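You operate a simulated robot arm through the tools that you are given. There is no shell and no other tool. Be economical: measure what you need, move in short steps, check, and stop when the job is done.

You run a simulated robot arm. Do the job below in one go: nothing can be reset, and whatever is moved stays where it is left.

JOB
Re-lay the carton strap: one foam block is off its mark.
Fine: press the red release and stand the green strap end in its holder; then the loose foam block on the bare mark, then the strap end back in its keeper; last work the lever to the pull on the label; dent nothing. Set down upright: carton strap end.

Only the result counts: the job must be done as asked and must still hold three seconds after the hand-in. Knocking over, shifting, dropping, spilling or breaking anything else fails it.

ROBOT AND FRAMES
A 7-joint arm with a two-finger parallel gripper, fixed in place. Base frame: the origin is at the foot of the arm, x ahead of it, y to its left, z up; the work surface is at about z = 72. Readings come in cm, rad, newtons and seconds.
Its first joint turns from -2.304 to 2.304 rad. Payload 3.91 kg.
The tool frame sits at the grasp point between the pads (the TCP): z along the fingers, y along the line on which they close. The tips reach 3 cm beyond it. The gripper opens to 11 cm. The fingers are 2 cm wide and 1 cm thick; the gripper's body (4.8 by 11.2 cm) begins 5.5 cm behind the TCP.
Orientation is told as [roll, pitch, yaw] about the base's x, y, z axes, in that order, counted from this pose: with the fingers straight down and closing along the base's y, the tool's x points along the base's -x, its y along +y and its z along -z.

CONTROLS
- The arm moves only by the tool arm_command. Its argument "motion" is a list that holds one entry, the list of rows, each a list of 6 numbers: the shift along the base's x, y, z in units of 20 mm (1.0 is 20 mm), then the turn, a rotation vector about the base's x, y, z in units of 6 degrees (1.0 is 6 degrees). In form: [[[tx, ty, tz, rx, ry, rz], ...]]. A call has 1 to 10 rows; each row shifts and turns the commanded pose from where the row before left it. "fingers" is the gripper command, from -1 (shut) to 1 (fully open), values between in proportion, set as the call begins (left out, the last holds). A call with a number of a shift or a turn outside -1 to 1 is refused whole. A row lasts 0.2 s, in which the tool goes at most 5 cm and 0.15 rad; a call with a longer step from one row to the next is refused whole, and so is a gripper value outside its range. Where a pose cannot be reached the arm comes as near as it can. A force on the tool above 40 N (or 10 N above the force at the start of the call, whichever is more), or a blocked arm, ends the call early, and 0.2 s more pass. The fingers move at their own pace (about 10.8 cm/s each) and stop on an object; they squeeze with about 38 N. The grip force told is the motor's: it shows also when the fingers shut on nothing. Time passes only in rows, and 0.2 s behind the last, so rows that do not move let the fingers close. The reply holds the time, the measured pose of the TCP, the force on the tool along the base axes, the opening and the grip force, in the units named above and with some noise, with the torque about the TCP (base axes, N m) and any sound that the robot's microphone picked up.
- Cameras (640 x 400 px; columns grow to the right, rows downward): "scene" is fixed at [21.47, 65.34, 143.75]; the picture's right is [-0.73, -0.69, 0.00], its down [-0.51, 0.54, -0.67] and it looks along [0.46, -0.48, -0.74] (base axes); focal length 348 px, centre (320, 200). "wrist" rides on the gripper at [7.2, 1.7, -10.3] in the tool frame; the picture's right is [-0.23, 0.97, 0.00], its down [-0.76, -0.18, -0.62] and it looks along [-0.61, -0.14, 0.78] (tool axes); focal length 222 px, centre (320, 200). There is no depth. A picture from a camera that has moved, and an enlarged one, comes with that camera's place and axes in the base frame and with its lens. The place of the scene camera against the robot may be out by one fixed shift of up to 1.2 cm in any direction.
- capture(camera): a new picture of that camera. It takes no simulated time.
- zoom(camera, box): a new picture of the part [left, top, right, bottom] of that camera's present view, enlarged. It takes no simulated time.
- close_job(): hands the job in; it is judged then, once.

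Go step by step. Nothing tells you positions but the pictures and the camera data: compare them with the known pose of the tool, close in by small moves and look again before you grip or let go. The budget is 120 turns and 76 pictures, counting those below and the enlarged ones. Unless the task says otherwise, let go and move clear before handing in, and close with one line.

The tools are called after "Emit:" by a JSON object that holds its "method" and its "body". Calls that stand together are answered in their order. arm_command: Moves the arm, as the interface text tells. Its arguments: {"type":"object","properties":{"motion":{"type":"array"},"fingers":{"type":"number"}},"required":["motion"]} The other tools are called the same way: capture (camera) takes a picture; zoom (camera, box) takes an enlarged picture of a part of a camera's view; close_job () hands the job in.

At the start:

```text
clock: 0.0
position: [64.6, 15.25, 100.43]
ee_rot: [0.001, 0.0, 0.001]
contact_force: [-0.4, 0.1, -0.2]
moment: [0.04, 0.0, -0.01]
grip_width: 11.0
grip_force: 0.1
```

scene: 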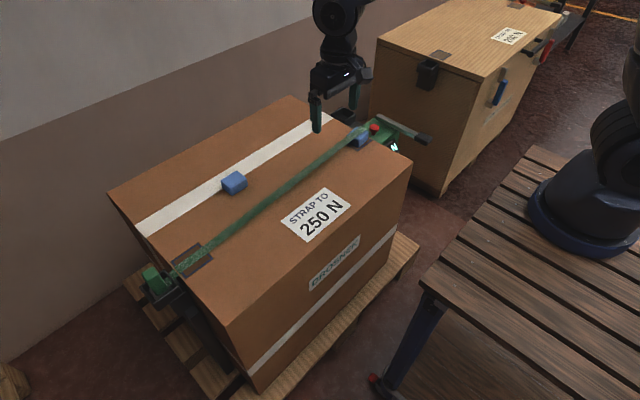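
wrist: 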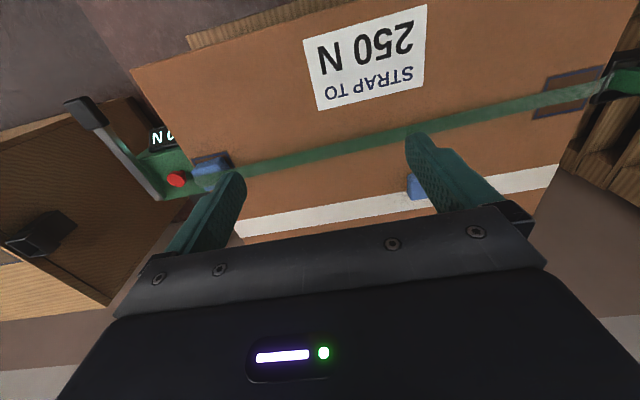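

I see a carton with a green strap, a ratchet with a red release and lever at one side, a blue foam block loose on the carton top and a bare mark near the strap's far end. I'll look closer at each part first.

Emit:
{"method": "zoom", "body": {"camera": "scene", "box": [320, 80, 460, 168]}}

Emit:
{"method": "zoom", "body": {"camera": "scene", "box": [100, 220, 260, 320]}}

Emit:
{"method": "zoom", "body": {"camera": "scene", "box": [400, 0, 560, 100]}}

```text
4.55 times, centred on (390, 124) of scene
camera zoom: at [21.47, 65.34, 143.75], right [-0.73, -0.69, 0.0], down [-0.51, 0.54, -0.67], along [0.46, -0.48, -0.74], focal length 1580 px, centre (2, 546)
```

zoom: 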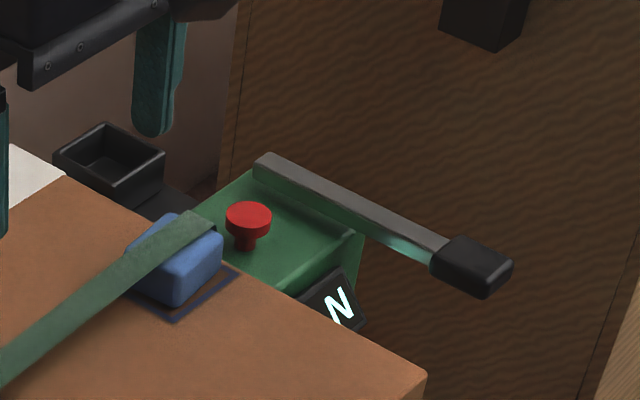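

```text
4.00 times, centred on (180, 270) of scene
camera zoom: at [21.47, 65.34, 143.75], right [-0.73, -0.69, 0.0], down [-0.51, 0.54, -0.67], along [0.46, -0.48, -0.74], focal length 1390 px, centre (880, -80)
```

zoom: 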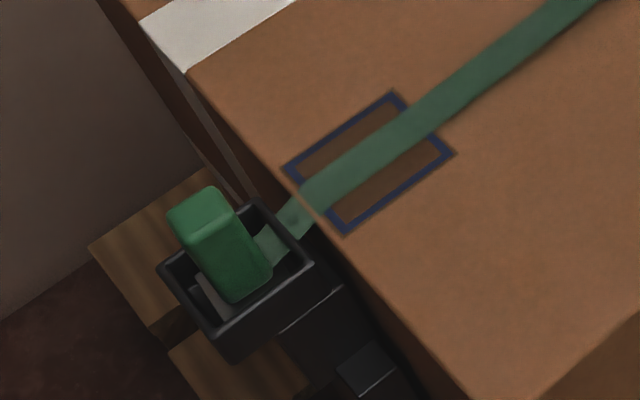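

```text
4.00 times, centred on (480, 50) of scene
camera zoom: at [21.47, 65.34, 143.75], right [-0.73, -0.69, 0.0], down [-0.51, 0.54, -0.67], along [0.46, -0.48, -0.74], focal length 1390 px, centre (-320, 800)
```

zoom: 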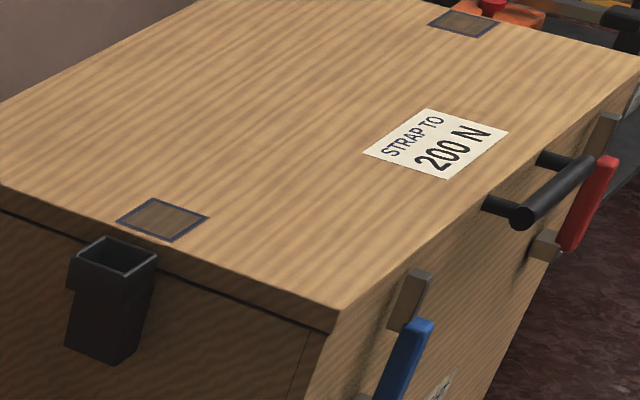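

The button triangulates to about (75.5,-18,72) and the loose block to (89,31,72). The bare mark is near (75,54), the strap end stands in the keeper near (75,61), and the empty holder is near (88,-17). I'll move the wrist camera over the ratchet for a closer look.

Emit:
{"method": "arm_command", "body": {"motion": [[[0, -1, 0, 0, 0, 0], [0, -1, 0, 0, 0, 0], [0, -1, 0, 0, 0, 0], [0, -1, 0, 0, 0, 0], [0, -1, 0, 0, 0, 0], [0, -1, 0, 0, 0, 0], [0, -1, 0, 0, 0, 0], [0, -1, 0, 0, 0, 0], [0, -1, 0, 0, 0, 0], [0, -1, 0, 0, 0, 0]]]}}

Emit:
{"method": "arm_command", "body": {"motion": [[[-0.5, -1, -0.5, 0, 0, 0], [-0.5, -1, -0.5, 0, 0, 0], [-0.5, -1, -0.5, 0, 0, 0], [-0.5, -1, -0.5, 0, 0, 0]]], "fingers": -1}}

Emit:
{"method": "capture", "body": {"camera": "wrist"}}

Emit:
{"method": "zoom", "body": {"camera": "scene", "box": [320, 80, 460, 168]}}

```text
clock: 2.2
position: [64.41, -4.72, 100.28]
ee_rot: [0.0, -0.001, 0.001]
contact_force: [-0.8, 0.1, -0.5]
moment: [0.01, -0.04, 0.0]
grip_width: 10.99
grip_force: 0.1
```

```text
clock: 3.2
position: [60.48, -12.83, 96.41]
ee_rot: [-0.001, 0.0, -0.001]
contact_force: [-0.2, 0.0, -0.4]
moment: [-0.02, -0.01, 0.01]
grip_width: 0.03
grip_force: 37.6
```

```text
70 pictures are left
camera wrist: at [53.17, -11.22, 106.58], right [0.23, 0.97, 0.0], down [0.76, -0.18, 0.62], along [0.61, -0.14, -0.78], focal length 222 px, centre (320, 200)
```

wrist: 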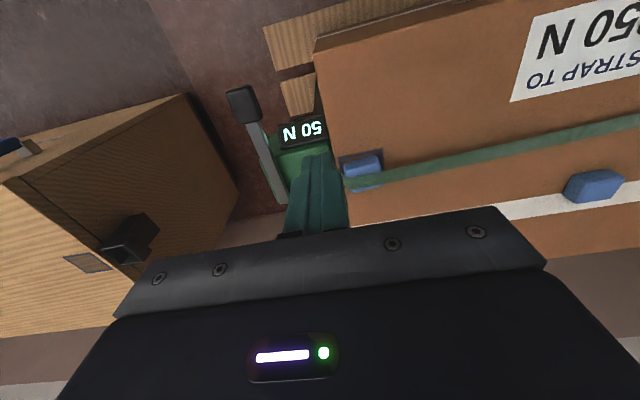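

```text
4.55 times, centred on (390, 124) of scene
camera zoom: at [21.47, 65.34, 143.75], right [-0.73, -0.69, 0.0], down [-0.51, 0.54, -0.67], along [0.46, -0.48, -0.74], focal length 1580 px, centre (2, 546)
```

zoom: 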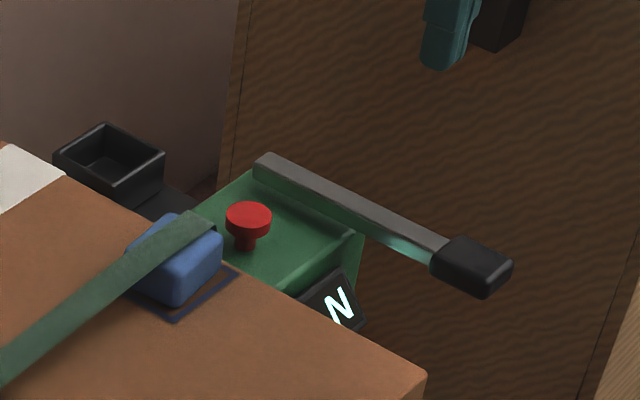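

The display reads 50 N. I'll shift so that the fingers don't hide the button and lever.

Emit:
{"method": "arm_command", "body": {"motion": [[[1, 0.6, -0.5, 0, 0, 0], [1, 0.6, -0.5, 0, 0, 0], [1, 0.6, -0.5, 0, 0, 0], [1, 0.6, -0.5, 0, 0, 0]]]}}

Emit:
{"method": "capture", "body": {"camera": "wrist"}}

```text
clock: 4.2
position: [68.5, -8.07, 92.4]
ee_rot: [0.0, 0.001, 0.0]
contact_force: [-0.6, 0.3, -0.7]
moment: [0.01, -0.01, 0.02]
grip_width: 0.0
grip_force: 37.5
```

```text
68 pictures are left
camera wrist: at [61.2, -6.35, 102.66], right [0.23, 0.97, 0.0], down [0.76, -0.18, 0.62], along [0.61, -0.14, -0.78], focal length 222 px, centre (320, 200)
```

wrist: 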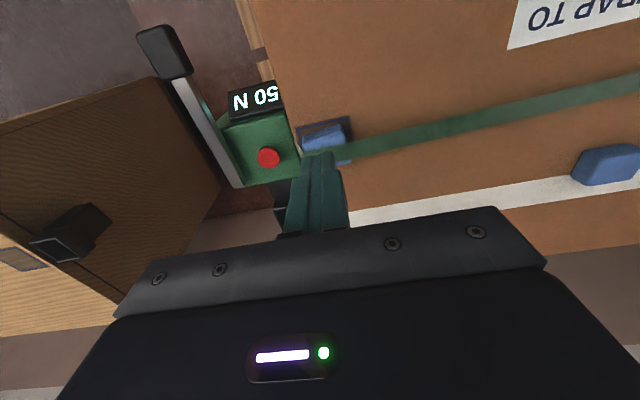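

The button is at about (75.2,-17.7), top z≈72.4, and the lever lies level from (78.5,-24.5) to (59,-24.5). I'll move above the button with closed fingers.

Emit:
{"method": "arm_command", "body": {"motion": [[[0.479, -0.686, -0.886, 0, 0, 0], [0.479, -0.686, -0.886, 0, 0, 0], [0.479, -0.686, -0.886, 0, 0, 0], [0.479, -0.686, -0.886, 0, 0, 0], [0.479, -0.686, -0.886, 0, 0, 0], [0.479, -0.686, -0.886, 0, 0, 0], [0.479, -0.686, -0.886, 0, 0, 0]]]}}

Emit:
{"method": "zoom", "body": {"camera": "scene", "box": [320, 80, 460, 168]}}

Emit:
{"method": "capture", "body": {"camera": "wrist"}}

```text
clock: 5.8
position: [75.18, -17.76, 80.13]
ee_rot: [0.0, -0.001, 0.001]
contact_force: [0.8, 0.0, -0.5]
moment: [0.0, 0.0, 0.01]
grip_width: 0.02
grip_force: 38.1
```

```text
4.55 times, centred on (390, 124) of scene
camera zoom: at [21.47, 65.34, 143.75], right [-0.73, -0.69, 0.0], down [-0.51, 0.54, -0.67], along [0.46, -0.48, -0.74], focal length 1580 px, centre (2, 546)
```

zoom: 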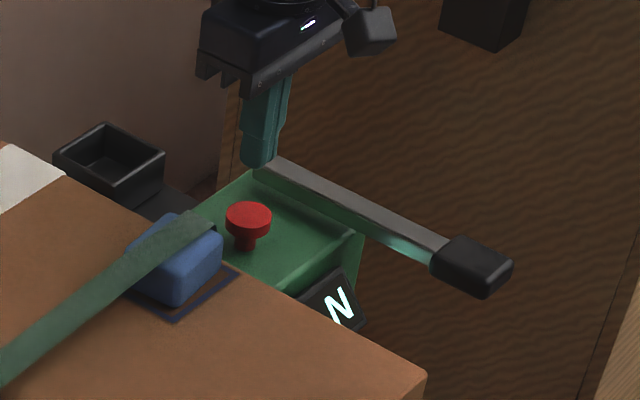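

```text
66 pictures are left
camera wrist: at [67.9, -16.15, 90.34], right [0.23, 0.97, 0.0], down [0.76, -0.18, 0.62], along [0.61, -0.14, -0.78], focal length 222 px, centre (320, 200)
```

wrist: 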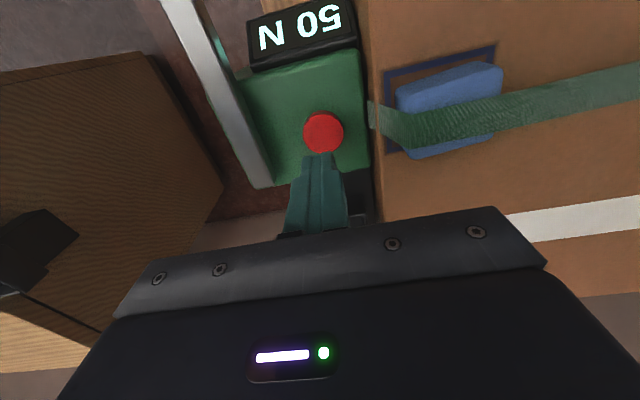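

I'm right above the button. Next I descend slowly until contact.

Emit:
{"method": "arm_command", "body": {"motion": [[[0, 0, -0.8, 0, 0, 0], [0, 0, -0.8, 0, 0, 0], [0, 0, -0.4, 0, 0, 0], [0, 0, -0.2, 0, 0, 0], [0, 0, -0.2, 0, 0, 0], [0, 0, -0.2, 0, 0, 0]]]}}

```text
clock: 7.2
position: [75.18, -17.62, 74.87]
ee_rot: [0.0, -0.001, 0.0]
contact_force: [1.4, 1.6, 3.5]
moment: [0.05, -0.05, -0.02]
grip_width: 0.0
grip_force: 38.2
heard: click
```

There was a click on contact, so I'll check the display.

Emit:
{"method": "capture", "body": {"camera": "wrist"}}

```text
65 pictures are left
camera wrist: at [67.93, -16.0, 85.08], right [0.23, 0.97, 0.0], down [0.76, -0.18, 0.62], along [0.61, -0.14, -0.78], focal length 222 px, centre (320, 200)
```

wrist: 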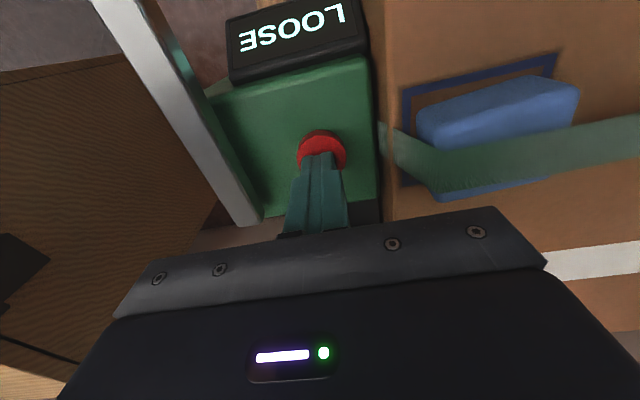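

It reads LOOSE. I'll go up and look at the empty holder.

Emit:
{"method": "arm_command", "body": {"motion": [[[0, 0, 1, 0, 0, 0], [0, 0, 1, 0, 0, 0], [0, 0, 1, 0, 0, 0], [0, 0, 1, 0, 0, 0], [1, 0.7, 1, 0, 0, 0], [1, 0.7, 1, 0, 0, 0], [1, 0.7, 1, 0, 0, 0], [1, 0.7, 1, 0, 0, 0]]]}}

Emit:
{"method": "capture", "body": {"camera": "wrist"}}

Emit:
{"method": "capture", "body": {"camera": "scene"}}

```text
clock: 9.0
position: [83.29, -12.0, 90.76]
ee_rot: [-0.001, -0.002, 0.0]
contact_force: [-0.1, -0.2, 0.6]
moment: [0.0, 0.0, -0.04]
grip_width: 0.0
grip_force: 37.5
```

```text
64 pictures are left
camera wrist: at [76.0, -10.47, 101.03], right [0.23, 0.97, 0.0], down [0.76, -0.18, 0.62], along [0.61, -0.14, -0.78], focal length 222 px, centre (320, 200)
```

wrist: 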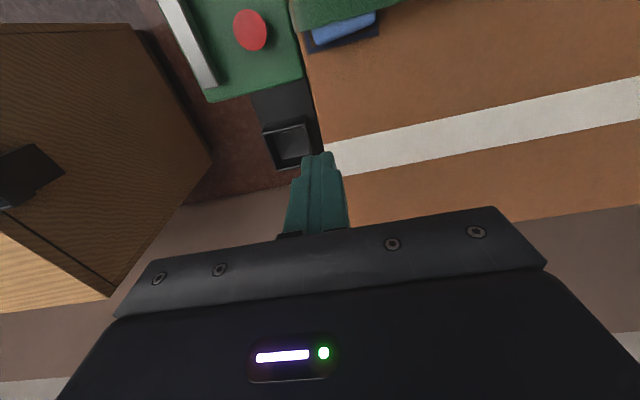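

```text
63 pictures are left
```

scene: 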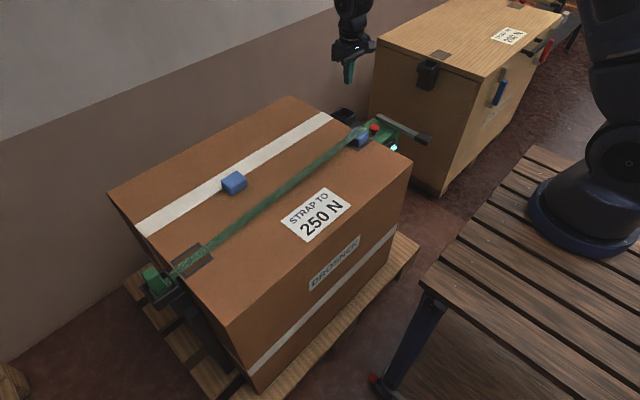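

The holder's rim is at about (88.8,-18.0,70.8) and square to the axes. Next I go to view the keeper end.

Emit:
{"method": "arm_command", "body": {"motion": [[[-0.8, 1, 0.4, 0, 0, 0], [-0.8, 1, 0.4, 0, 0, 0], [-0.8, 1, 0.4, 0, 0, 0], [-0.8, 1, 0.4, 0, 0, 0], [-0.8, 1, 0.4, 0, 0, 0], [-0.8, 1, 0, 0, 0, 0], [-0.8, 1, 0, 0, 0, 0], [-0.8, 1, 0, 0, 0, 0], [-0.8, 1, 0, 0, 0, 0], [-0.8, 1, 0, 0, 0, 0]]], "fingers": 0}}

Emit:
{"method": "arm_command", "body": {"motion": [[[0, 1, 0, 0, 0, 0], [0, 1, 0, 0, 0, 0], [0, 1, 0, 0, 0, 0], [0, 1, 0, 0, 0, 0], [0, 1, 0, 0, 0, 0], [0, 1, 0, 0, 0, 0], [0, 1, 0, 0, 0, 0], [0, 1, 0, 0, 0, 0], [0, 1, 0, 0, 0, 0], [0, 1, 0, 0, 0, 0]]]}}

Emit:
{"method": "arm_command", "body": {"motion": [[[0, 1, 0, 0, 0, 0], [0, 1, 0, 0, 0, 0], [0, 1, 0, 0, 0, 0], [0, 1, 0, 0, 0, 0], [0, 1, 0, 0, 0, 0], [0, 1, 0, 0, 0, 0], [0, 1, 0, 0, 0, 0], [0, 1, 0, 0, 0, 0], [0, 1, 0, 0, 0, 0]]]}}

Emit:
{"method": "capture", "body": {"camera": "wrist"}}

```text
clock: 11.2
position: [67.11, 8.13, 94.68]
ee_rot: [-0.002, 0.0, 0.0]
contact_force: [-0.7, -0.9, -0.9]
moment: [0.04, 0.0, 0.02]
grip_width: 5.53
grip_force: 0.0
```

```text
clock: 13.4
position: [67.33, 28.03, 94.78]
ee_rot: [0.001, -0.001, 0.0]
contact_force: [-1.3, 0.1, -0.1]
moment: [0.03, -0.03, 0.03]
grip_width: 5.51
grip_force: 0.1
```

```text
clock: 15.4
position: [67.31, 45.98, 94.82]
ee_rot: [0.0, 0.0, 0.001]
contact_force: [-0.1, 0.2, -0.1]
moment: [0.0, -0.01, -0.02]
grip_width: 5.48
grip_force: 0.0
```

```text
62 pictures are left
camera wrist: at [60.0, 47.63, 105.12], right [0.23, 0.97, 0.0], down [0.76, -0.18, 0.62], along [0.61, -0.14, -0.78], focal length 222 px, centre (320, 200)
```

wrist: 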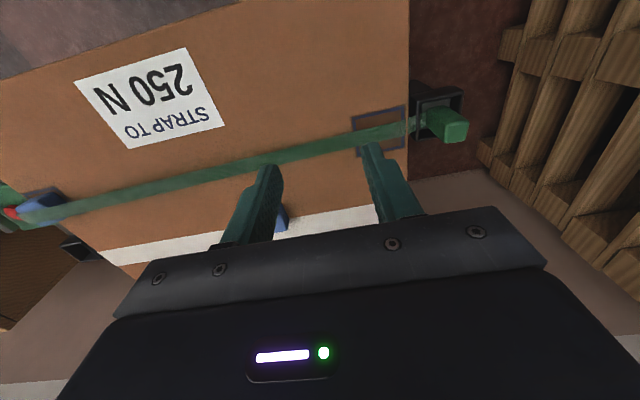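

I'll enlarge both views of the keeper.

Emit:
{"method": "zoom", "body": {"camera": "wrist", "box": [340, 70, 500, 170]}}

Emit:
{"method": "zoom", "body": {"camera": "scene", "box": [120, 240, 216, 300]}}

```text
4.00 times, centred on (420, 120) of wrist
camera zoom: at [60.0, 47.63, 105.12], right [0.23, 0.97, 0.0], down [0.76, -0.18, 0.62], along [0.61, -0.14, -0.78], focal length 888 px, centre (-80, 520)
```

zoom: 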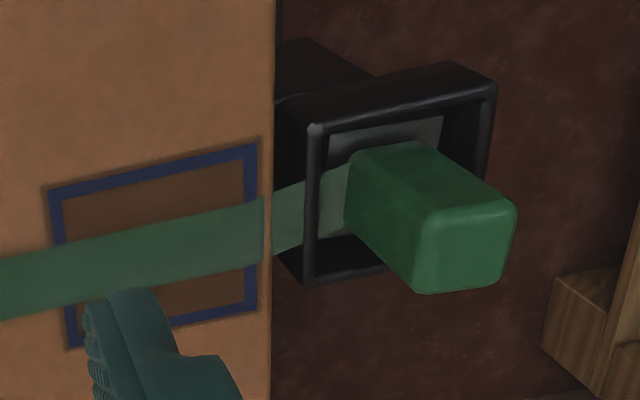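

```text
6.67 times, centred on (168, 270) of scene
camera zoom: at [21.47, 65.34, 143.75], right [-0.73, -0.69, 0.0], down [-0.51, 0.54, -0.67], along [0.46, -0.48, -0.74], focal length 2317 px, centre (1333, -267)
```

zoom: 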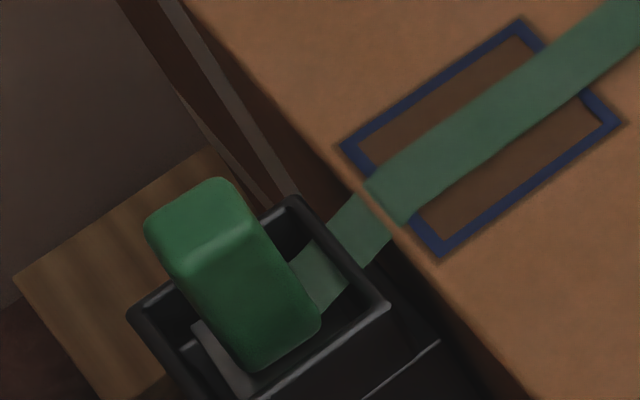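

The strap-end block stands upright with its top at about (75.6,63.1,76), about 2.8 cm square. The keeper rim is at z≈70, centred at (75.8,63.1), and the mark is at (75.8,54.1,70). I'll move above the strap end.

Emit:
{"method": "arm_command", "body": {"motion": [[[0.461, 0.95, -0.4, 0, 0, 0], [0.461, 0.95, -0.4, 0, 0, 0], [0.461, 0.95, -0.4, 0, 0, 0], [0.461, 0.95, -0.4, 0, 0, 0], [0.461, 0.95, -0.4, 0, 0, 0], [0.461, 0.95, -0.4, 0, 0, 0], [0.461, 0.95, -0.4, 0, 0, 0], [0.461, 0.95, -0.4, 0, 0, 0], [0.461, 0.95, -0.4, 0, 0, 0]]], "fingers": 0.1}}

Emit:
{"method": "capture", "body": {"camera": "wrist"}}

Emit:
{"method": "zoom", "body": {"camera": "scene", "box": [72, 200, 232, 300]}}

```text
clock: 17.4
position: [75.49, 63.15, 87.63]
ee_rot: [0.0, 0.001, -0.001]
contact_force: [-0.8, 0.4, 0.7]
moment: [0.02, 0.01, 0.01]
grip_width: 6.05
grip_force: 0.0
```

```text
59 pictures are left
camera wrist: at [68.23, 64.72, 97.93], right [0.23, 0.97, 0.0], down [0.76, -0.18, 0.62], along [0.61, -0.14, -0.78], focal length 222 px, centre (320, 200)
```

wrist: 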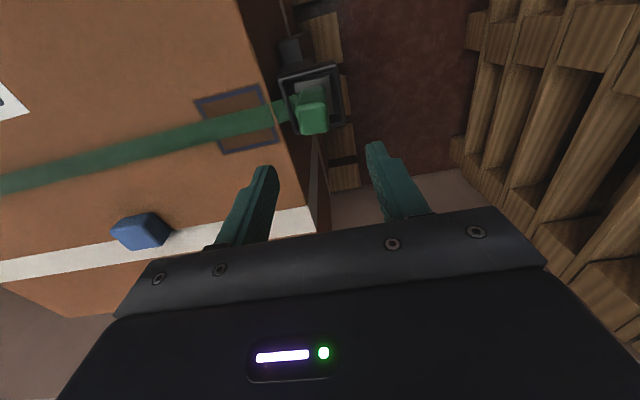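

```text
4.00 times, centred on (152, 250) of scene
camera zoom: at [21.47, 65.34, 143.75], right [-0.73, -0.69, 0.0], down [-0.51, 0.54, -0.67], along [0.46, -0.48, -0.74], focal length 1390 px, centre (992, 0)
```

zoom: 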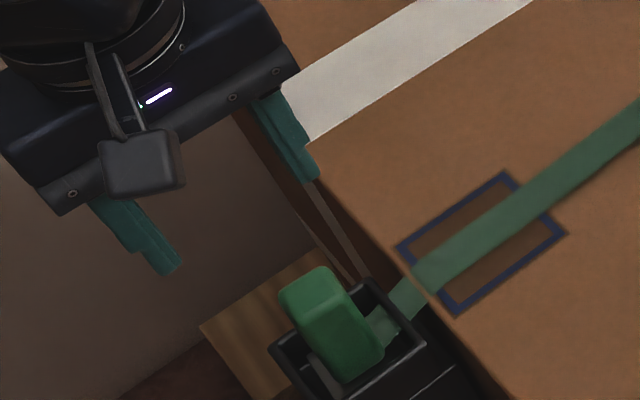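

Emit:
{"method": "zoom", "body": {"camera": "wrist", "box": [256, 60, 384, 140]}}

```text
5.00 times, centred on (320, 100) of wrist
camera zoom: at [68.23, 64.72, 97.93], right [0.23, 0.97, 0.0], down [0.76, -0.18, 0.62], along [0.61, -0.14, -0.78], focal length 1111 px, centre (320, 700)
```

zoom: 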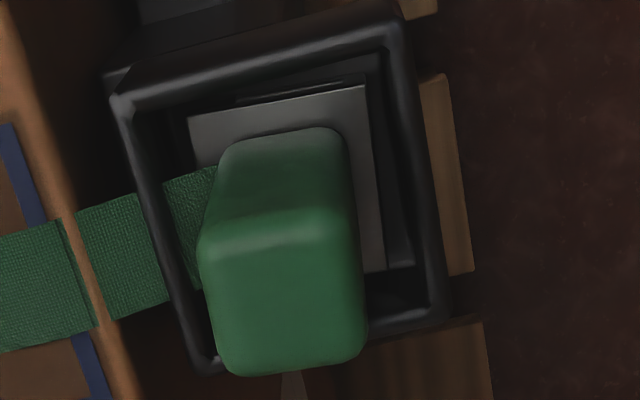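

The refined strap-end centre is (75.1,62.5) with its top at z≈77. I'll descend most of the way and check.

Emit:
{"method": "arm_command", "body": {"motion": [[[-0.1, -0.16, -0.9, 0, 0, 0], [-0.1, -0.16, -0.9, 0, 0, 0], [0, 0, -0.9, 0, 0, 0], [0, 0, -0.9, 0, 0, 0], [0, 0, -0.6, 0, 0, 0]]]}}

Emit:
{"method": "capture", "body": {"camera": "wrist"}}

Emit:
{"method": "zoom", "body": {"camera": "scene", "box": [72, 200, 232, 300]}}

```text
clock: 18.6
position: [75.09, 62.45, 79.25]
ee_rot: [0.0, -0.001, -0.001]
contact_force: [0.4, 1.0, -0.8]
moment: [0.03, -0.02, -0.01]
grip_width: 6.05
grip_force: 0.0
```

```text
56 pictures are left
camera wrist: at [67.91, 64.01, 89.42], right [0.23, 0.97, 0.0], down [0.76, -0.18, 0.62], along [0.61, -0.14, -0.78], focal length 222 px, centre (320, 200)
```

wrist: 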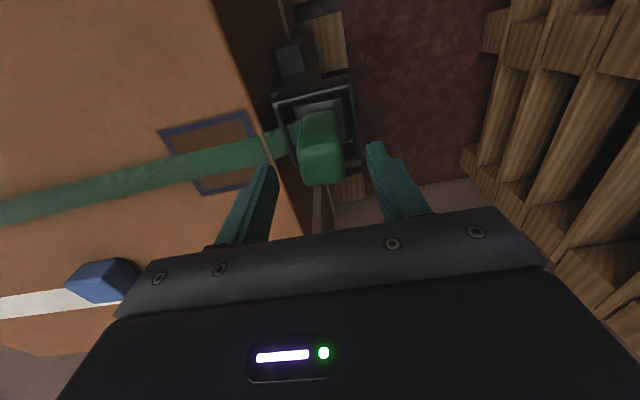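

```text
4.00 times, centred on (152, 250) of scene
camera zoom: at [21.47, 65.34, 143.75], right [-0.73, -0.69, 0.0], down [-0.51, 0.54, -0.67], along [0.46, -0.48, -0.74], focal length 1390 px, centre (992, 0)
```

zoom: 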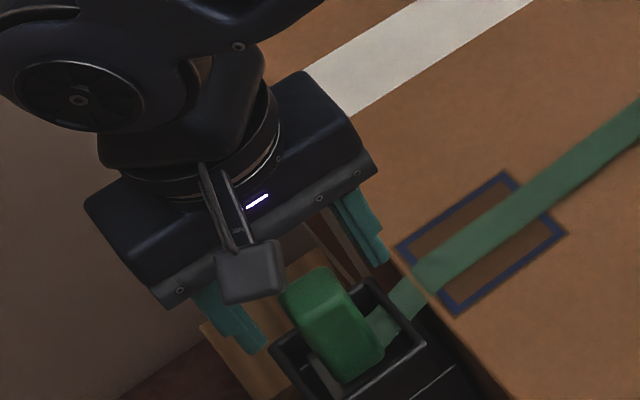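

Block top is at (74.9,62.7), centred between the fingers. I'll lower 4 cm and close.

Emit:
{"method": "arm_command", "body": {"motion": [[[0, 0, -0.7, 0, 0, 0], [0, 0.05, -0.7, 0, 0, 0], [0, 0, -0.6, 0, 0, 0]]]}}

Emit:
{"method": "arm_command", "body": {"motion": [[[0, 0, 0, 0, 0, 0], [0, 0, 0, 0, 0, 0], [0, 0, 0, 0, 0, 0]]], "fingers": -1}}

Emit:
{"method": "capture", "body": {"camera": "wrist"}}

```text
clock: 19.4
position: [75.05, 62.5, 75.23]
ee_rot: [-0.001, 0.001, 0.0]
contact_force: [0.4, 0.3, 0.5]
moment: [0.02, 0.0, 0.0]
grip_width: 6.08
grip_force: 0.0
```

```text
clock: 20.2
position: [75.15, 62.55, 75.0]
ee_rot: [0.0, 0.0, 0.0]
contact_force: [0.3, 0.7, -0.8]
moment: [0.06, 0.06, 0.03]
grip_width: 2.97
grip_force: 38.1
```

```text
54 pictures are left
camera wrist: at [67.88, 64.15, 85.4], right [0.23, 0.97, 0.0], down [0.76, -0.18, 0.62], along [0.61, -0.14, -0.78], focal length 222 px, centre (320, 200)
```

wrist: 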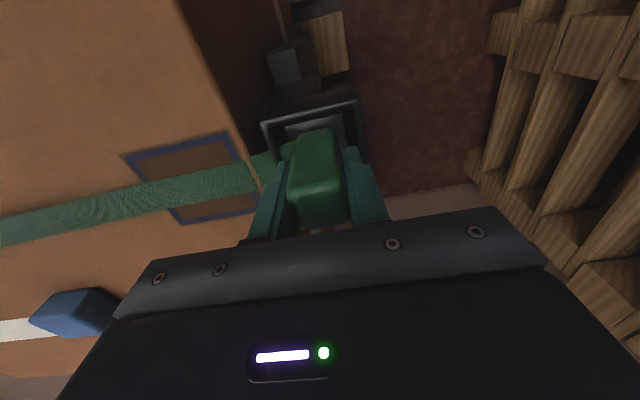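

Gripped, 2.97 cm wide. Lifting straight up.

Emit:
{"method": "arm_command", "body": {"motion": [[[0, 0, 0.3, 0, 0, 0], [0, 0, 0.6, 0, 0, 0], [0, 0, 0.8, 0, 0, 0], [0, 0, 0.8, 0, 0, 0], [0, 0, 0.8, 0, 0, 0], [0, 0, 0.8, 0, 0, 0], [0, 0, 0.8, 0, 0, 0], [0, 0, 0.8, 0, 0, 0], [0, 0, 0.8, 0, 0, 0]]]}}

Emit:
{"method": "capture", "body": {"camera": "scene"}}

```text
clock: 22.2
position: [75.03, 62.43, 88.19]
ee_rot: [0.001, 0.001, -0.002]
contact_force: [-0.3, 0.0, -1.9]
moment: [0.0, 0.0, 0.01]
grip_width: 2.98
grip_force: 37.8
```

```text
53 pictures are left
```

scene: 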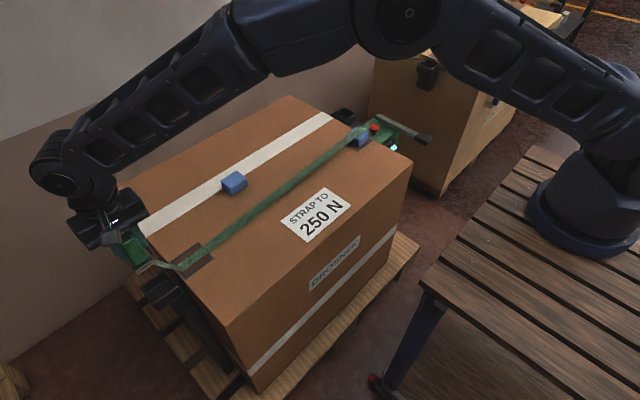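

The end is out of the keeper and the strap flexes. I'll carry it along the strap line toward the ratchet side and shift over to the holder at the end.

Emit:
{"method": "arm_command", "body": {"motion": [[[0, -1, 0, 0, 0, 0], [0, -1, 0, 0, 0, 0], [0, -1, 0, 0, 0, 0], [0, -1, 0, 0, 0, 0], [0, -1, 0, 0, 0, 0], [0, -1, 0, 0, 0, 0], [0, -1, 0, 0, 0, 0], [0, -1, 0, 0, 0, 0], [0, -1, 0, 0, 0, 0], [0, -1, 0, 0, 0, 0]]]}}

Emit:
{"method": "capture", "body": {"camera": "scene"}}

```text
clock: 24.4
position: [74.9, 42.48, 88.05]
ee_rot: [0.001, 0.002, 0.001]
contact_force: [0.7, 0.2, -1.4]
moment: [0.0, -0.01, -0.01]
grip_width: 2.97
grip_force: 38.3
```

```text
52 pictures are left
```

scene: 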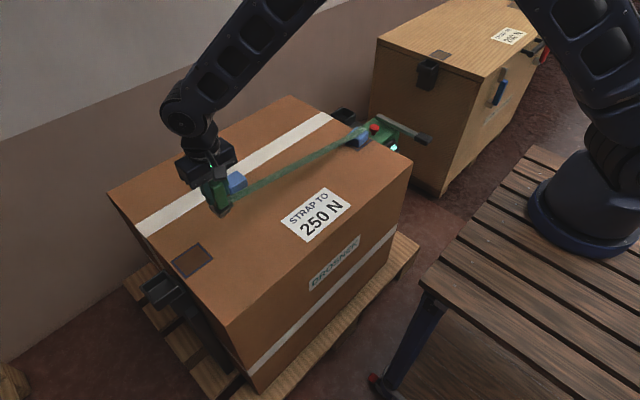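

The strap just reels in visually and nothing is disturbed. Continuing.

Emit:
{"method": "arm_command", "body": {"motion": [[[0, -1, 0, 0, 0, 0], [0, -1, 0, 0, 0, 0], [0, -1, 0, 0, 0, 0], [0, -1, 0, 0, 0, 0], [0, -1, 0, 0, 0, 0], [0, -1, 0, 0, 0, 0], [0, -1, 0, 0, 0, 0], [0, -1, 0, 0, 0, 0], [0, -1, 0, 0, 0, 0], [0, -1, 0, 0, 0, 0]]]}}

Emit:
{"method": "arm_command", "body": {"motion": [[[0, -1, 0, 0, 0, 0], [0, -1, 0, 0, 0, 0], [0, -1, 0, 0, 0, 0], [0, -1, 0, 0, 0, 0], [0.6, -1, 0, 0, 0, 0], [0.6, -1, 0, 0, 0, 0], [0.6, -1, 0, 0, 0, 0], [0.6, -1, 0, 0, 0, 0], [0.6, -1, 0, 0, 0, 0], [0.6, -1, 0, 0, 0, 0]]]}}

Emit:
{"method": "arm_command", "body": {"motion": [[[0.6, -1, 0, 0, 0, 0], [0.6, -1, 0, 0, 0, 0], [0.6, -1, 0, 0, 0, 0], [0.6, -1, 0, 0, 0, 0], [0.6, -1, 0, 0, 0, 0], [0.5, -1, 0, 0, 0, 0], [0, -1, 0, 0, 0, 0], [0, -1, 0, 0, 0, 0]]]}}

Emit:
{"method": "capture", "body": {"camera": "scene"}}

Emit:
{"method": "capture", "body": {"camera": "wrist"}}

```text
clock: 26.6
position: [74.96, 22.64, 88.18]
ee_rot: [0.0, 0.001, 0.0]
contact_force: [0.5, 1.0, -1.2]
moment: [-0.01, -0.02, 0.01]
grip_width: 2.97
grip_force: 37.9
```

```text
clock: 28.8
position: [82.21, 2.72, 88.22]
ee_rot: [0.0, 0.0, 0.0]
contact_force: [0.2, 0.6, -2.2]
moment: [-0.03, 0.0, 0.0]
grip_width: 2.98
grip_force: 37.7
```

```text
clock: 30.6
position: [89.51, -13.47, 88.32]
ee_rot: [-0.001, 0.001, 0.002]
contact_force: [-0.1, 0.1, -1.2]
moment: [0.01, 0.01, 0.0]
grip_width: 2.97
grip_force: 38.3
```

```text
51 pictures are left
```

scene: 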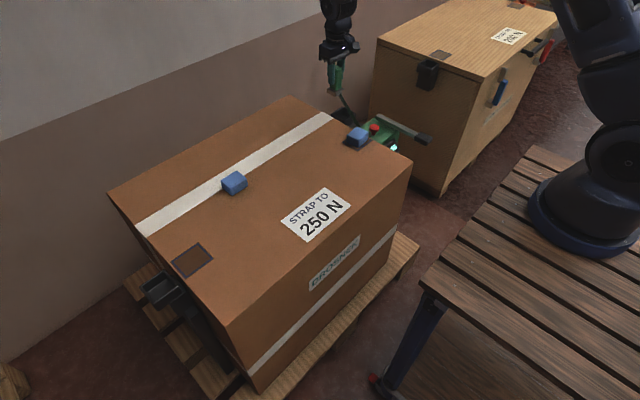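

```text
50 pictures are left
camera wrist: at [82.14, -11.77, 98.6], right [0.23, 0.97, 0.0], down [0.76, -0.18, 0.62], along [0.61, -0.14, -0.78], focal length 222 px, centre (320, 200)
```

wrist: 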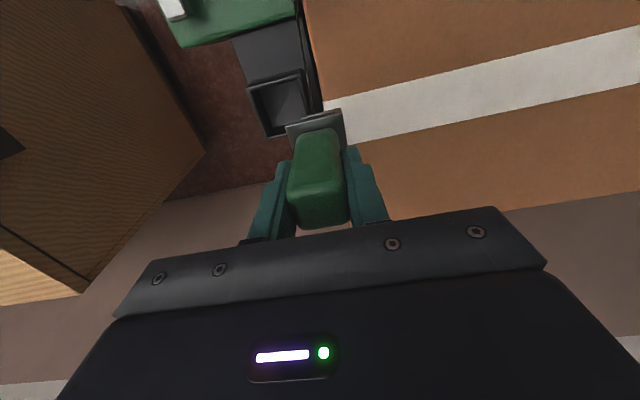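

Emit:
{"method": "zoom", "body": {"camera": "wrist", "box": [226, 60, 354, 140]}}

Emit:
{"method": "zoom", "body": {"camera": "scene", "box": [300, 40, 396, 130]}}

```text
5.00 times, centred on (290, 100) of wrist
camera zoom: at [82.14, -11.77, 98.6], right [0.23, 0.97, 0.0], down [0.76, -0.18, 0.62], along [0.61, -0.14, -0.78], focal length 1111 px, centre (470, 700)
```

zoom: 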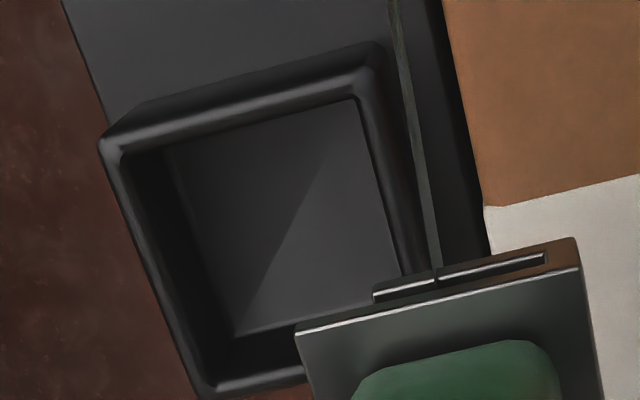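

```text
4.44 times, centred on (348, 85) of scene
camera zoom: at [21.47, 65.34, 143.75], right [-0.73, -0.69, 0.0], down [-0.51, 0.54, -0.67], along [0.46, -0.48, -0.74], focal length 1545 px, centre (196, 711)
```

zoom: 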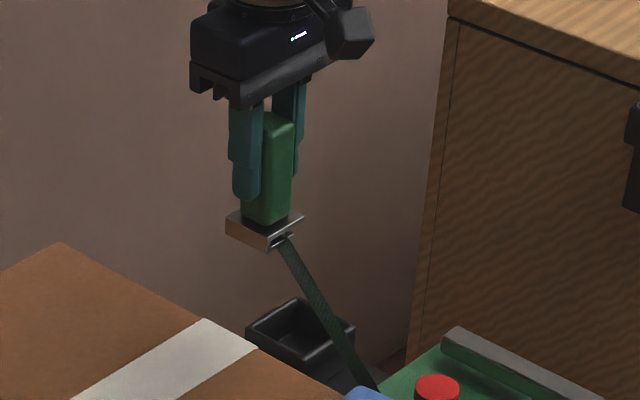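

The strap end has a metal base plate about 8.5 cm below the TCP. The holder's centre is around (88.9,-17.9), so I'll go above it and lower part-way.

Emit:
{"method": "arm_command", "body": {"motion": [[[-0.1, -0.73, 0, 0, 0, 0], [-0.1, -0.73, 0, 0, 0, 0], [-0.1, -0.73, 0, 0, 0, 0], [0, 0, -0.8, 0, 0, 0], [0, 0, -0.8, 0, 0, 0], [0, 0, -0.8, 0, 0, 0]]]}}

Emit:
{"method": "zoom", "body": {"camera": "wrist", "box": [226, 60, 386, 160]}}

Emit:
{"method": "zoom", "body": {"camera": "scene", "box": [300, 70, 396, 130]}}

```text
clock: 32.0
position: [88.75, -17.78, 83.44]
ee_rot: [0.001, 0.0, 0.0]
contact_force: [0.1, 0.5, -1.1]
moment: [0.0, -0.03, -0.02]
grip_width: 3.0
grip_force: 38.1
```

```text
4.00 times, centred on (306, 110) of wrist
camera zoom: at [81.5, -16.15, 93.72], right [0.23, 0.97, 0.0], down [0.76, -0.18, 0.62], along [0.61, -0.14, -0.78], focal length 888 px, centre (376, 560)
```

zoom: 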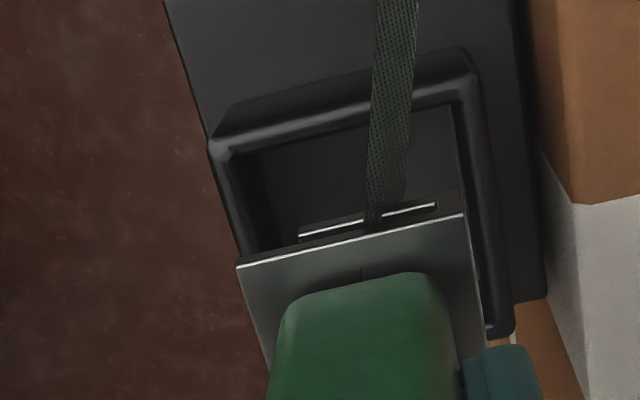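

```text
6.67 times, centred on (348, 100) of scene
camera zoom: at [21.47, 65.34, 143.75], right [-0.73, -0.69, 0.0], down [-0.51, 0.54, -0.67], along [0.46, -0.48, -0.74], focal length 2317 px, centre (133, 867)
```

zoom: 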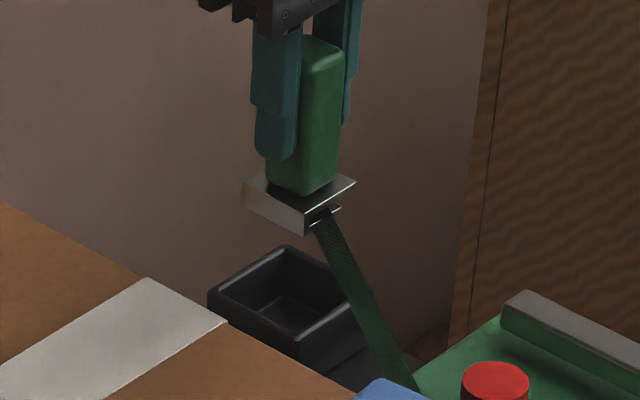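

Plate and holder look nearly aligned and need about 0.15 cm of correction. I'll lower to just above or at the rim and check.

Emit:
{"method": "arm_command", "body": {"motion": [[[0.08, -0.08, -0.5, 0, 0, 0], [0, 0, -0.6, 0, 0, 0], [0, 0, -0.6, 0, 0, 0], [0, 0, -0.4, 0, 0, 0]]]}}

Emit:
{"method": "zoom", "body": {"camera": "wrist", "box": [226, 60, 386, 160]}}

Emit:
{"method": "zoom", "body": {"camera": "scene", "box": [300, 70, 396, 130]}}

```text
clock: 33.0
position: [88.84, -18.0, 79.25]
ee_rot: [0.0, -0.002, -0.001]
contact_force: [-0.5, 0.6, -1.5]
moment: [0.01, -0.02, -0.01]
grip_width: 2.98
grip_force: 38.4
```

```text
4.00 times, centred on (306, 110) of wrist
camera zoom: at [81.63, -16.34, 89.47], right [0.23, 0.97, 0.0], down [0.76, -0.18, 0.62], along [0.61, -0.14, -0.78], focal length 888 px, centre (376, 560)
```

zoom: 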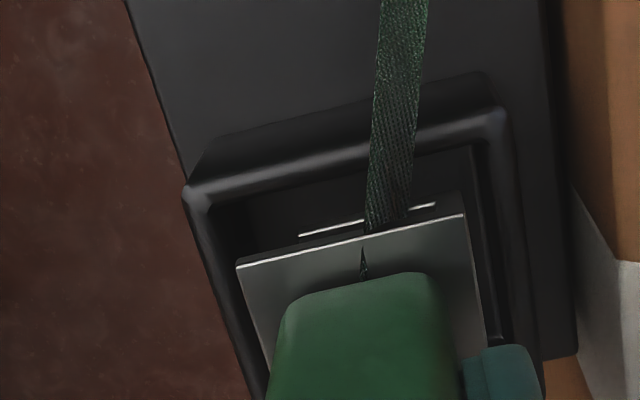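

```text
6.67 times, centred on (348, 100) of scene
camera zoom: at [21.47, 65.34, 143.75], right [-0.73, -0.69, 0.0], down [-0.51, 0.54, -0.67], along [0.46, -0.48, -0.74], focal length 2317 px, centre (133, 867)
```

zoom: 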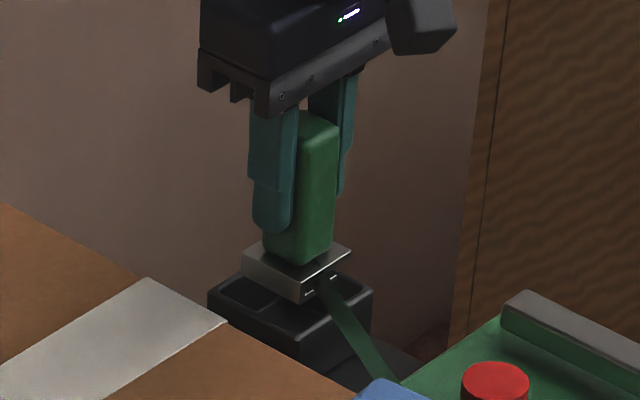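

Alignment looks good in both views. Lowering slowly into the holder.

Emit:
{"method": "arm_command", "body": {"motion": [[[0, 0, -0.25, 0, 0, 0], [0, 0, -0.25, 0, 0, 0], [0, 0, -0.25, 0, 0, 0], [0, 0, -0.25, 0, 0, 0], [0, 0, -0.25, 0, 0, 0], [0, 0, -0.15, 0, 0, 0]]]}}

Emit:
{"method": "zoom", "body": {"camera": "scene", "box": [300, 70, 396, 130]}}

```text
clock: 34.4
position: [88.79, -18.04, 76.47]
ee_rot: [0.001, 0.0, 0.001]
contact_force: [0.3, 0.1, -0.6]
moment: [-0.02, -0.02, -0.01]
grip_width: 2.96
grip_force: 37.5
```

```text
6.67 times, centred on (348, 100) of scene
camera zoom: at [21.47, 65.34, 143.75], right [-0.73, -0.69, 0.0], down [-0.51, 0.54, -0.67], along [0.46, -0.48, -0.74], focal length 2317 px, centre (133, 867)
```

zoom: 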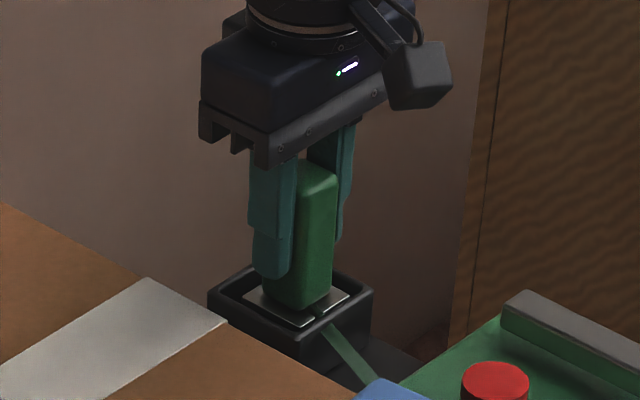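

The plate is going in cleanly. I'll lower on in small steps until it seats.

Emit:
{"method": "arm_command", "body": {"motion": [[[0, 0, -0.15, 0, 0, 0], [0, 0, -0.15, 0, 0, 0], [0, 0, -0.15, 0, 0, 0], [0, 0, -0.1, 0, 0, 0]]]}}

```text
clock: 35.4
position: [88.77, -18.16, 75.4]
ee_rot: [0.001, -0.001, -0.001]
contact_force: [-0.4, -0.1, -1.7]
moment: [0.0, 0.02, 0.03]
grip_width: 2.99
grip_force: 37.7
```

Emit:
{"method": "arm_command", "body": {"motion": [[[0, 0.05, -0.1, 0, 0, 0], [0, 0, -0.1, 0, 0, 0], [0, 0, -0.1, 0, 0, 0]]]}}

Emit:
{"method": "zoom", "body": {"camera": "scene", "box": [300, 70, 396, 130]}}

```text
clock: 36.2
position: [88.83, -17.9, 74.87]
ee_rot: [0.001, -0.005, 0.0]
contact_force: [-3.1, -4.5, 35.2]
moment: [-0.1, -0.15, 0.01]
grip_width: 2.92
grip_force: 38.0
```

```text
6.67 times, centred on (348, 100) of scene
camera zoom: at [21.47, 65.34, 143.75], right [-0.73, -0.69, 0.0], down [-0.51, 0.54, -0.67], along [0.46, -0.48, -0.74], focal length 2317 px, centre (133, 867)
```

zoom: 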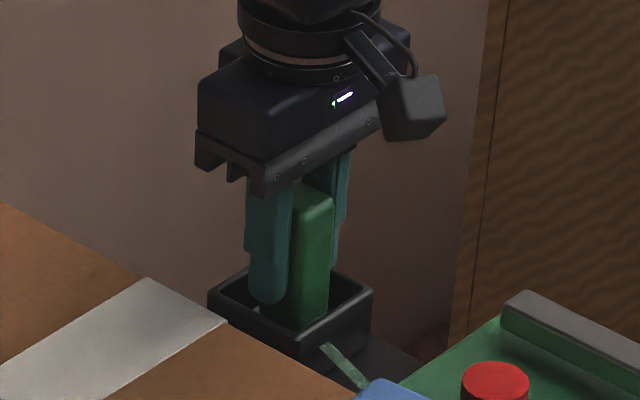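

Seated at TCP z≈75. I'll ease off, let go and rise.

Emit:
{"method": "arm_command", "body": {"motion": [[[0, 0, 0.08, 0, 0, 0], [0, 0, 0, 0, 0, 0]]]}}

Emit:
{"method": "arm_command", "body": {"motion": [[[0, 0, 0, 0, 0, 0], [0, 0, 0, 0, 0, 0]]], "fingers": 0.0}}

Emit:
{"method": "arm_command", "body": {"motion": [[[0, 0, 0.4, 0, 0, 0], [0, 0, 1, 0, 0, 0], [0, 0, 1, 0, 0, 0], [0, 0, 1, 0, 0, 0], [0, 0, 1, 0, 0, 0], [0, 0, 1, 0, 0, 0], [0, 0, 1, 0, 0, 0]]]}}

Emit:
{"method": "zoom", "body": {"camera": "scene", "box": [300, 70, 396, 130]}}

```text
clock: 36.8
position: [88.74, -17.96, 75.0]
ee_rot: [0.001, -0.003, 0.0]
contact_force: [8.3, -5.5, 22.8]
moment: [-0.2, -0.99, -0.13]
grip_width: 2.97
grip_force: 37.7
```

```text
clock: 37.4
position: [88.73, -17.86, 74.81]
ee_rot: [0.0, 0.002, 0.0]
contact_force: [-1.0, 0.5, 0.9]
moment: [0.01, 0.04, 0.02]
grip_width: 5.47
grip_force: 0.1
```

```text
clock: 39.0
position: [88.77, -17.93, 87.69]
ee_rot: [-0.001, 0.001, 0.0]
contact_force: [-0.3, 0.7, 0.4]
moment: [0.0, 0.01, -0.02]
grip_width: 5.5
grip_force: 0.0
```

```text
6.67 times, centred on (348, 100) of scene
camera zoom: at [21.47, 65.34, 143.75], right [-0.73, -0.69, 0.0], down [-0.51, 0.54, -0.67], along [0.46, -0.48, -0.74], focal length 2317 px, centre (133, 867)
```

zoom: 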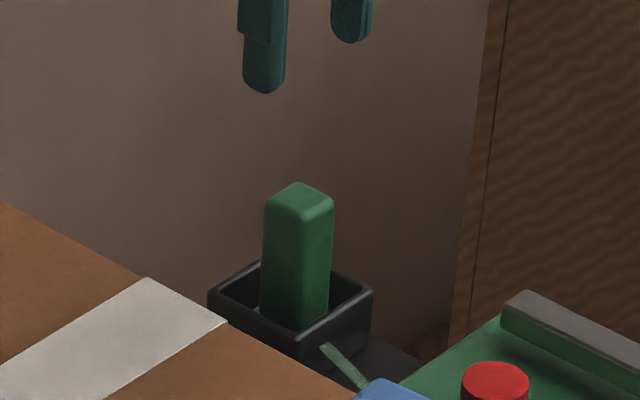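

The strap end stands in its holder. Now to the loose foam block.

Emit:
{"method": "arm_command", "body": {"motion": [[[-0.2, 1, 0.2, 0, 0, 0], [-0.2, 1, 0.2, 0, 0, 0], [-0.2, 1, 0.2, 0, 0, 0], [-0.2, 1, 0, 0, 0, 0], [-0.2, 1, 0, 0, 0, 0], [-0.2, 1, 0, 0, 0, 0], [-0.2, 1, 0, 0, 0, 0], [-0.2, 1, 0, 0, 0, 0], [-0.2, 1, 0, 0, 0, 0], [-0.2, 1, 0, 0, 0, 0]]], "fingers": 0.3}}

Emit:
{"method": "arm_command", "body": {"motion": [[[0, 1, 0, 0, 0, 0], [0, 1, 0, 0, 0, 0], [0, 1, 0, 0, 0, 0], [0, 1, 0, 0, 0, 0], [0, 1, 0, 0, 0, 0], [0, 1, 0, 0, 0, 0], [0, 1, 0, 0, 0, 0], [0, 1, 0, 0, 0, 0], [0, 1, 0, 0, 0, 0], [0, 1, 0, 0, 0, 0]]]}}

Emit:
{"method": "arm_command", "body": {"motion": [[[0, 1, 0, 0, 0, 0], [0, 1, 0, 0, 0, 0], [0, 1, 0, 0, 0, 0], [0, 1, 0, 0, 0, 0]]]}}

Emit:
{"method": "capture", "body": {"camera": "wrist"}}

Emit:
{"method": "zoom", "body": {"camera": "scene", "box": [186, 150, 282, 210]}}

```text
clock: 41.2
position: [84.83, 2.03, 88.8]
ee_rot: [0.001, 0.001, -0.001]
contact_force: [-0.2, -0.5, 0.2]
moment: [0.02, 0.01, 0.02]
grip_width: 7.15
grip_force: 0.1
```

```text
clock: 43.4
position: [84.82, 22.24, 88.94]
ee_rot: [0.001, -0.002, -0.001]
contact_force: [0.2, -0.8, 0.8]
moment: [0.02, -0.03, -0.01]
grip_width: 7.13
grip_force: 0.1
```

```text
clock: 44.4
position: [84.9, 30.18, 88.92]
ee_rot: [-0.001, 0.0, -0.001]
contact_force: [-0.8, -0.3, -0.9]
moment: [0.04, 0.03, -0.02]
grip_width: 7.12
grip_force: 0.1
```

```text
40 pictures are left
camera wrist: at [77.65, 31.76, 99.24], right [0.23, 0.97, 0.0], down [0.76, -0.18, 0.62], along [0.61, -0.14, -0.78], focal length 222 px, centre (320, 200)
```

wrist: 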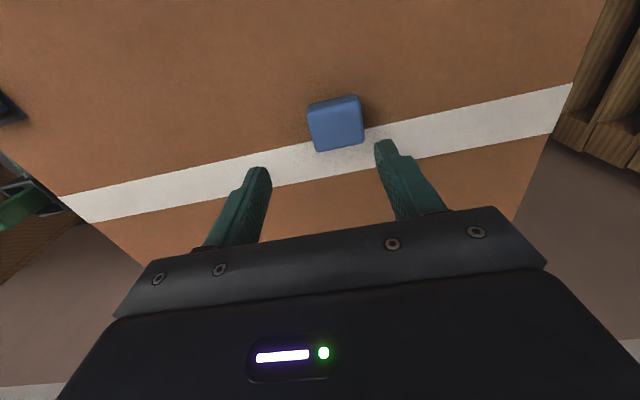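

```text
6.67 times, centred on (234, 180) of scene
camera zoom: at [21.47, 65.34, 143.75], right [-0.73, -0.69, 0.0], down [-0.51, 0.54, -0.67], along [0.46, -0.48, -0.74], focal length 2317 px, centre (893, 333)
```

zoom: 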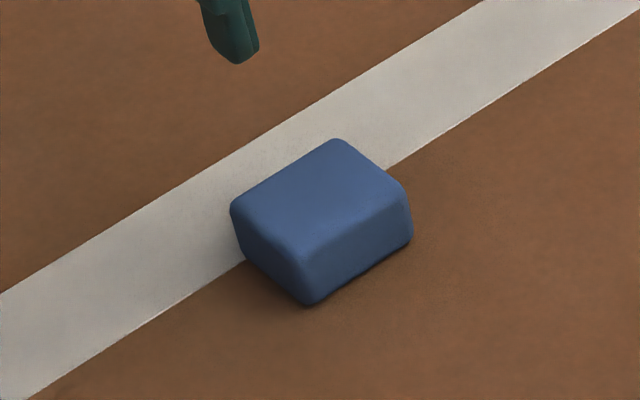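

Emit:
{"method": "zoom", "body": {"camera": "wrist", "box": [272, 80, 400, 160]}}

```text
5.00 times, centred on (336, 120) of wrist
camera zoom: at [77.65, 31.76, 99.24], right [0.23, 0.97, 0.0], down [0.76, -0.18, 0.62], along [0.61, -0.14, -0.78], focal length 1111 px, centre (240, 600)
```

zoom: 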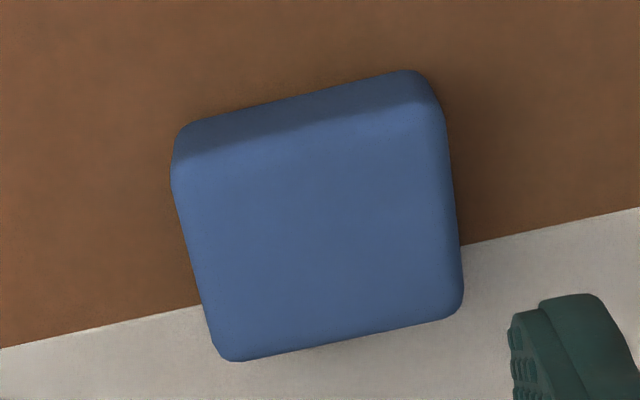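

The block is 6 (y) by 5 (x) cm, about 3.5 tall, axis-aligned and centred at about (87.6,31.6). I'll open to 8 cm and descend over it.

Emit:
{"method": "arm_command", "body": {"motion": [[[0.225, 0.117, -0.85, 0, 0, 0], [0.225, 0.117, -0.85, 0, 0, 0], [0.225, 0.117, -0.85, 0, 0, 0], [0.225, 0.117, -0.85, 0, 0, 0], [0.225, 0.117, -0.85, 0, 0, 0], [0.225, 0.117, -0.85, 0, 0, 0]]], "fingers": 0.45}}

Emit:
{"method": "capture", "body": {"camera": "wrist"}}

Emit:
{"method": "zoom", "body": {"camera": "scene", "box": [186, 150, 282, 210]}}

```text
clock: 45.8
position: [87.48, 31.52, 78.62]
ee_rot: [0.0, 0.0, 0.0]
contact_force: [0.5, -0.6, -0.5]
moment: [-0.01, 0.0, 0.0]
grip_width: 8.01
grip_force: 0.1
```

```text
37 pictures are left
camera wrist: at [80.19, 33.11, 88.98], right [0.23, 0.97, 0.0], down [0.76, -0.18, 0.62], along [0.61, -0.14, -0.78], focal length 222 px, centre (320, 200)
```

wrist: 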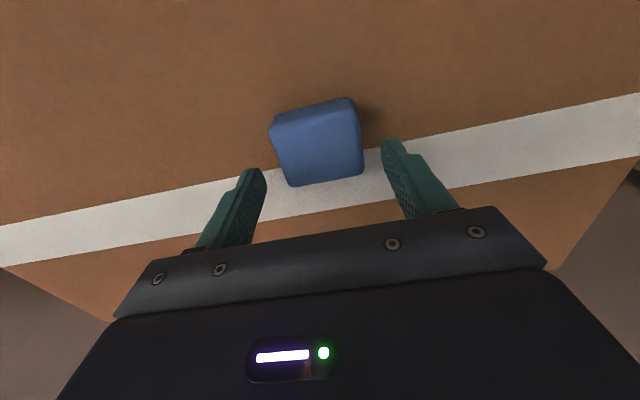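

```text
6.67 times, centred on (234, 180) of scene
camera zoom: at [21.47, 65.34, 143.75], right [-0.73, -0.69, 0.0], down [-0.51, 0.54, -0.67], along [0.46, -0.48, -0.74], focal length 2317 px, centre (893, 333)
```

zoom: 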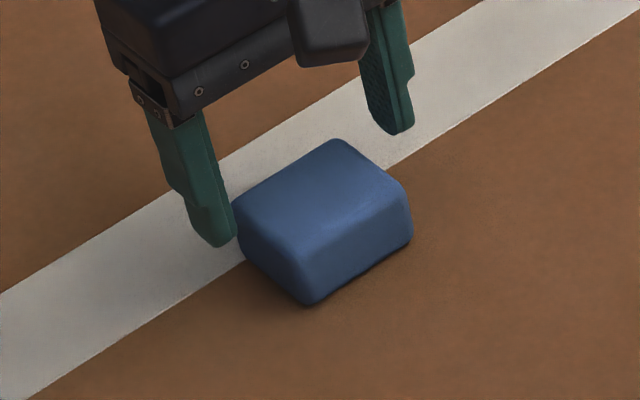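

Centred. I'll lower to TCP z≈74.1 (tips just above the carton) and close.

Emit:
{"method": "arm_command", "body": {"motion": [[[0, 0, -0.8, 0, 0, 0], [0, 0, -0.8, 0, 0, 0], [0, 0, -0.4, 0, 0, 0], [0, 0, -0.25, 0, 0, 0]]]}}

Emit:
{"method": "zoom", "body": {"camera": "scene", "box": [186, 150, 282, 210]}}

```text
clock: 46.7
position: [87.44, 31.55, 75.12]
ee_rot: [0.003, 0.001, -0.003]
contact_force: [-12.9, -4.7, 17.2]
moment: [-0.87, 0.42, -0.63]
grip_width: 8.15
grip_force: 2.2
stopped in row 4: the force on the tool passed its limit at 50 N (the readings are from after the stop); the commanded pose is now the measured one
```

```text
6.67 times, centred on (234, 180) of scene
camera zoom: at [21.47, 65.34, 143.75], right [-0.73, -0.69, 0.0], down [-0.51, 0.54, -0.67], along [0.46, -0.48, -0.74], focal length 2317 px, centre (893, 333)
```

zoom: 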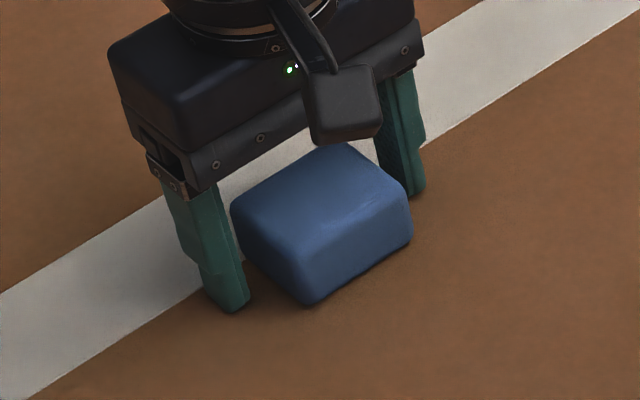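

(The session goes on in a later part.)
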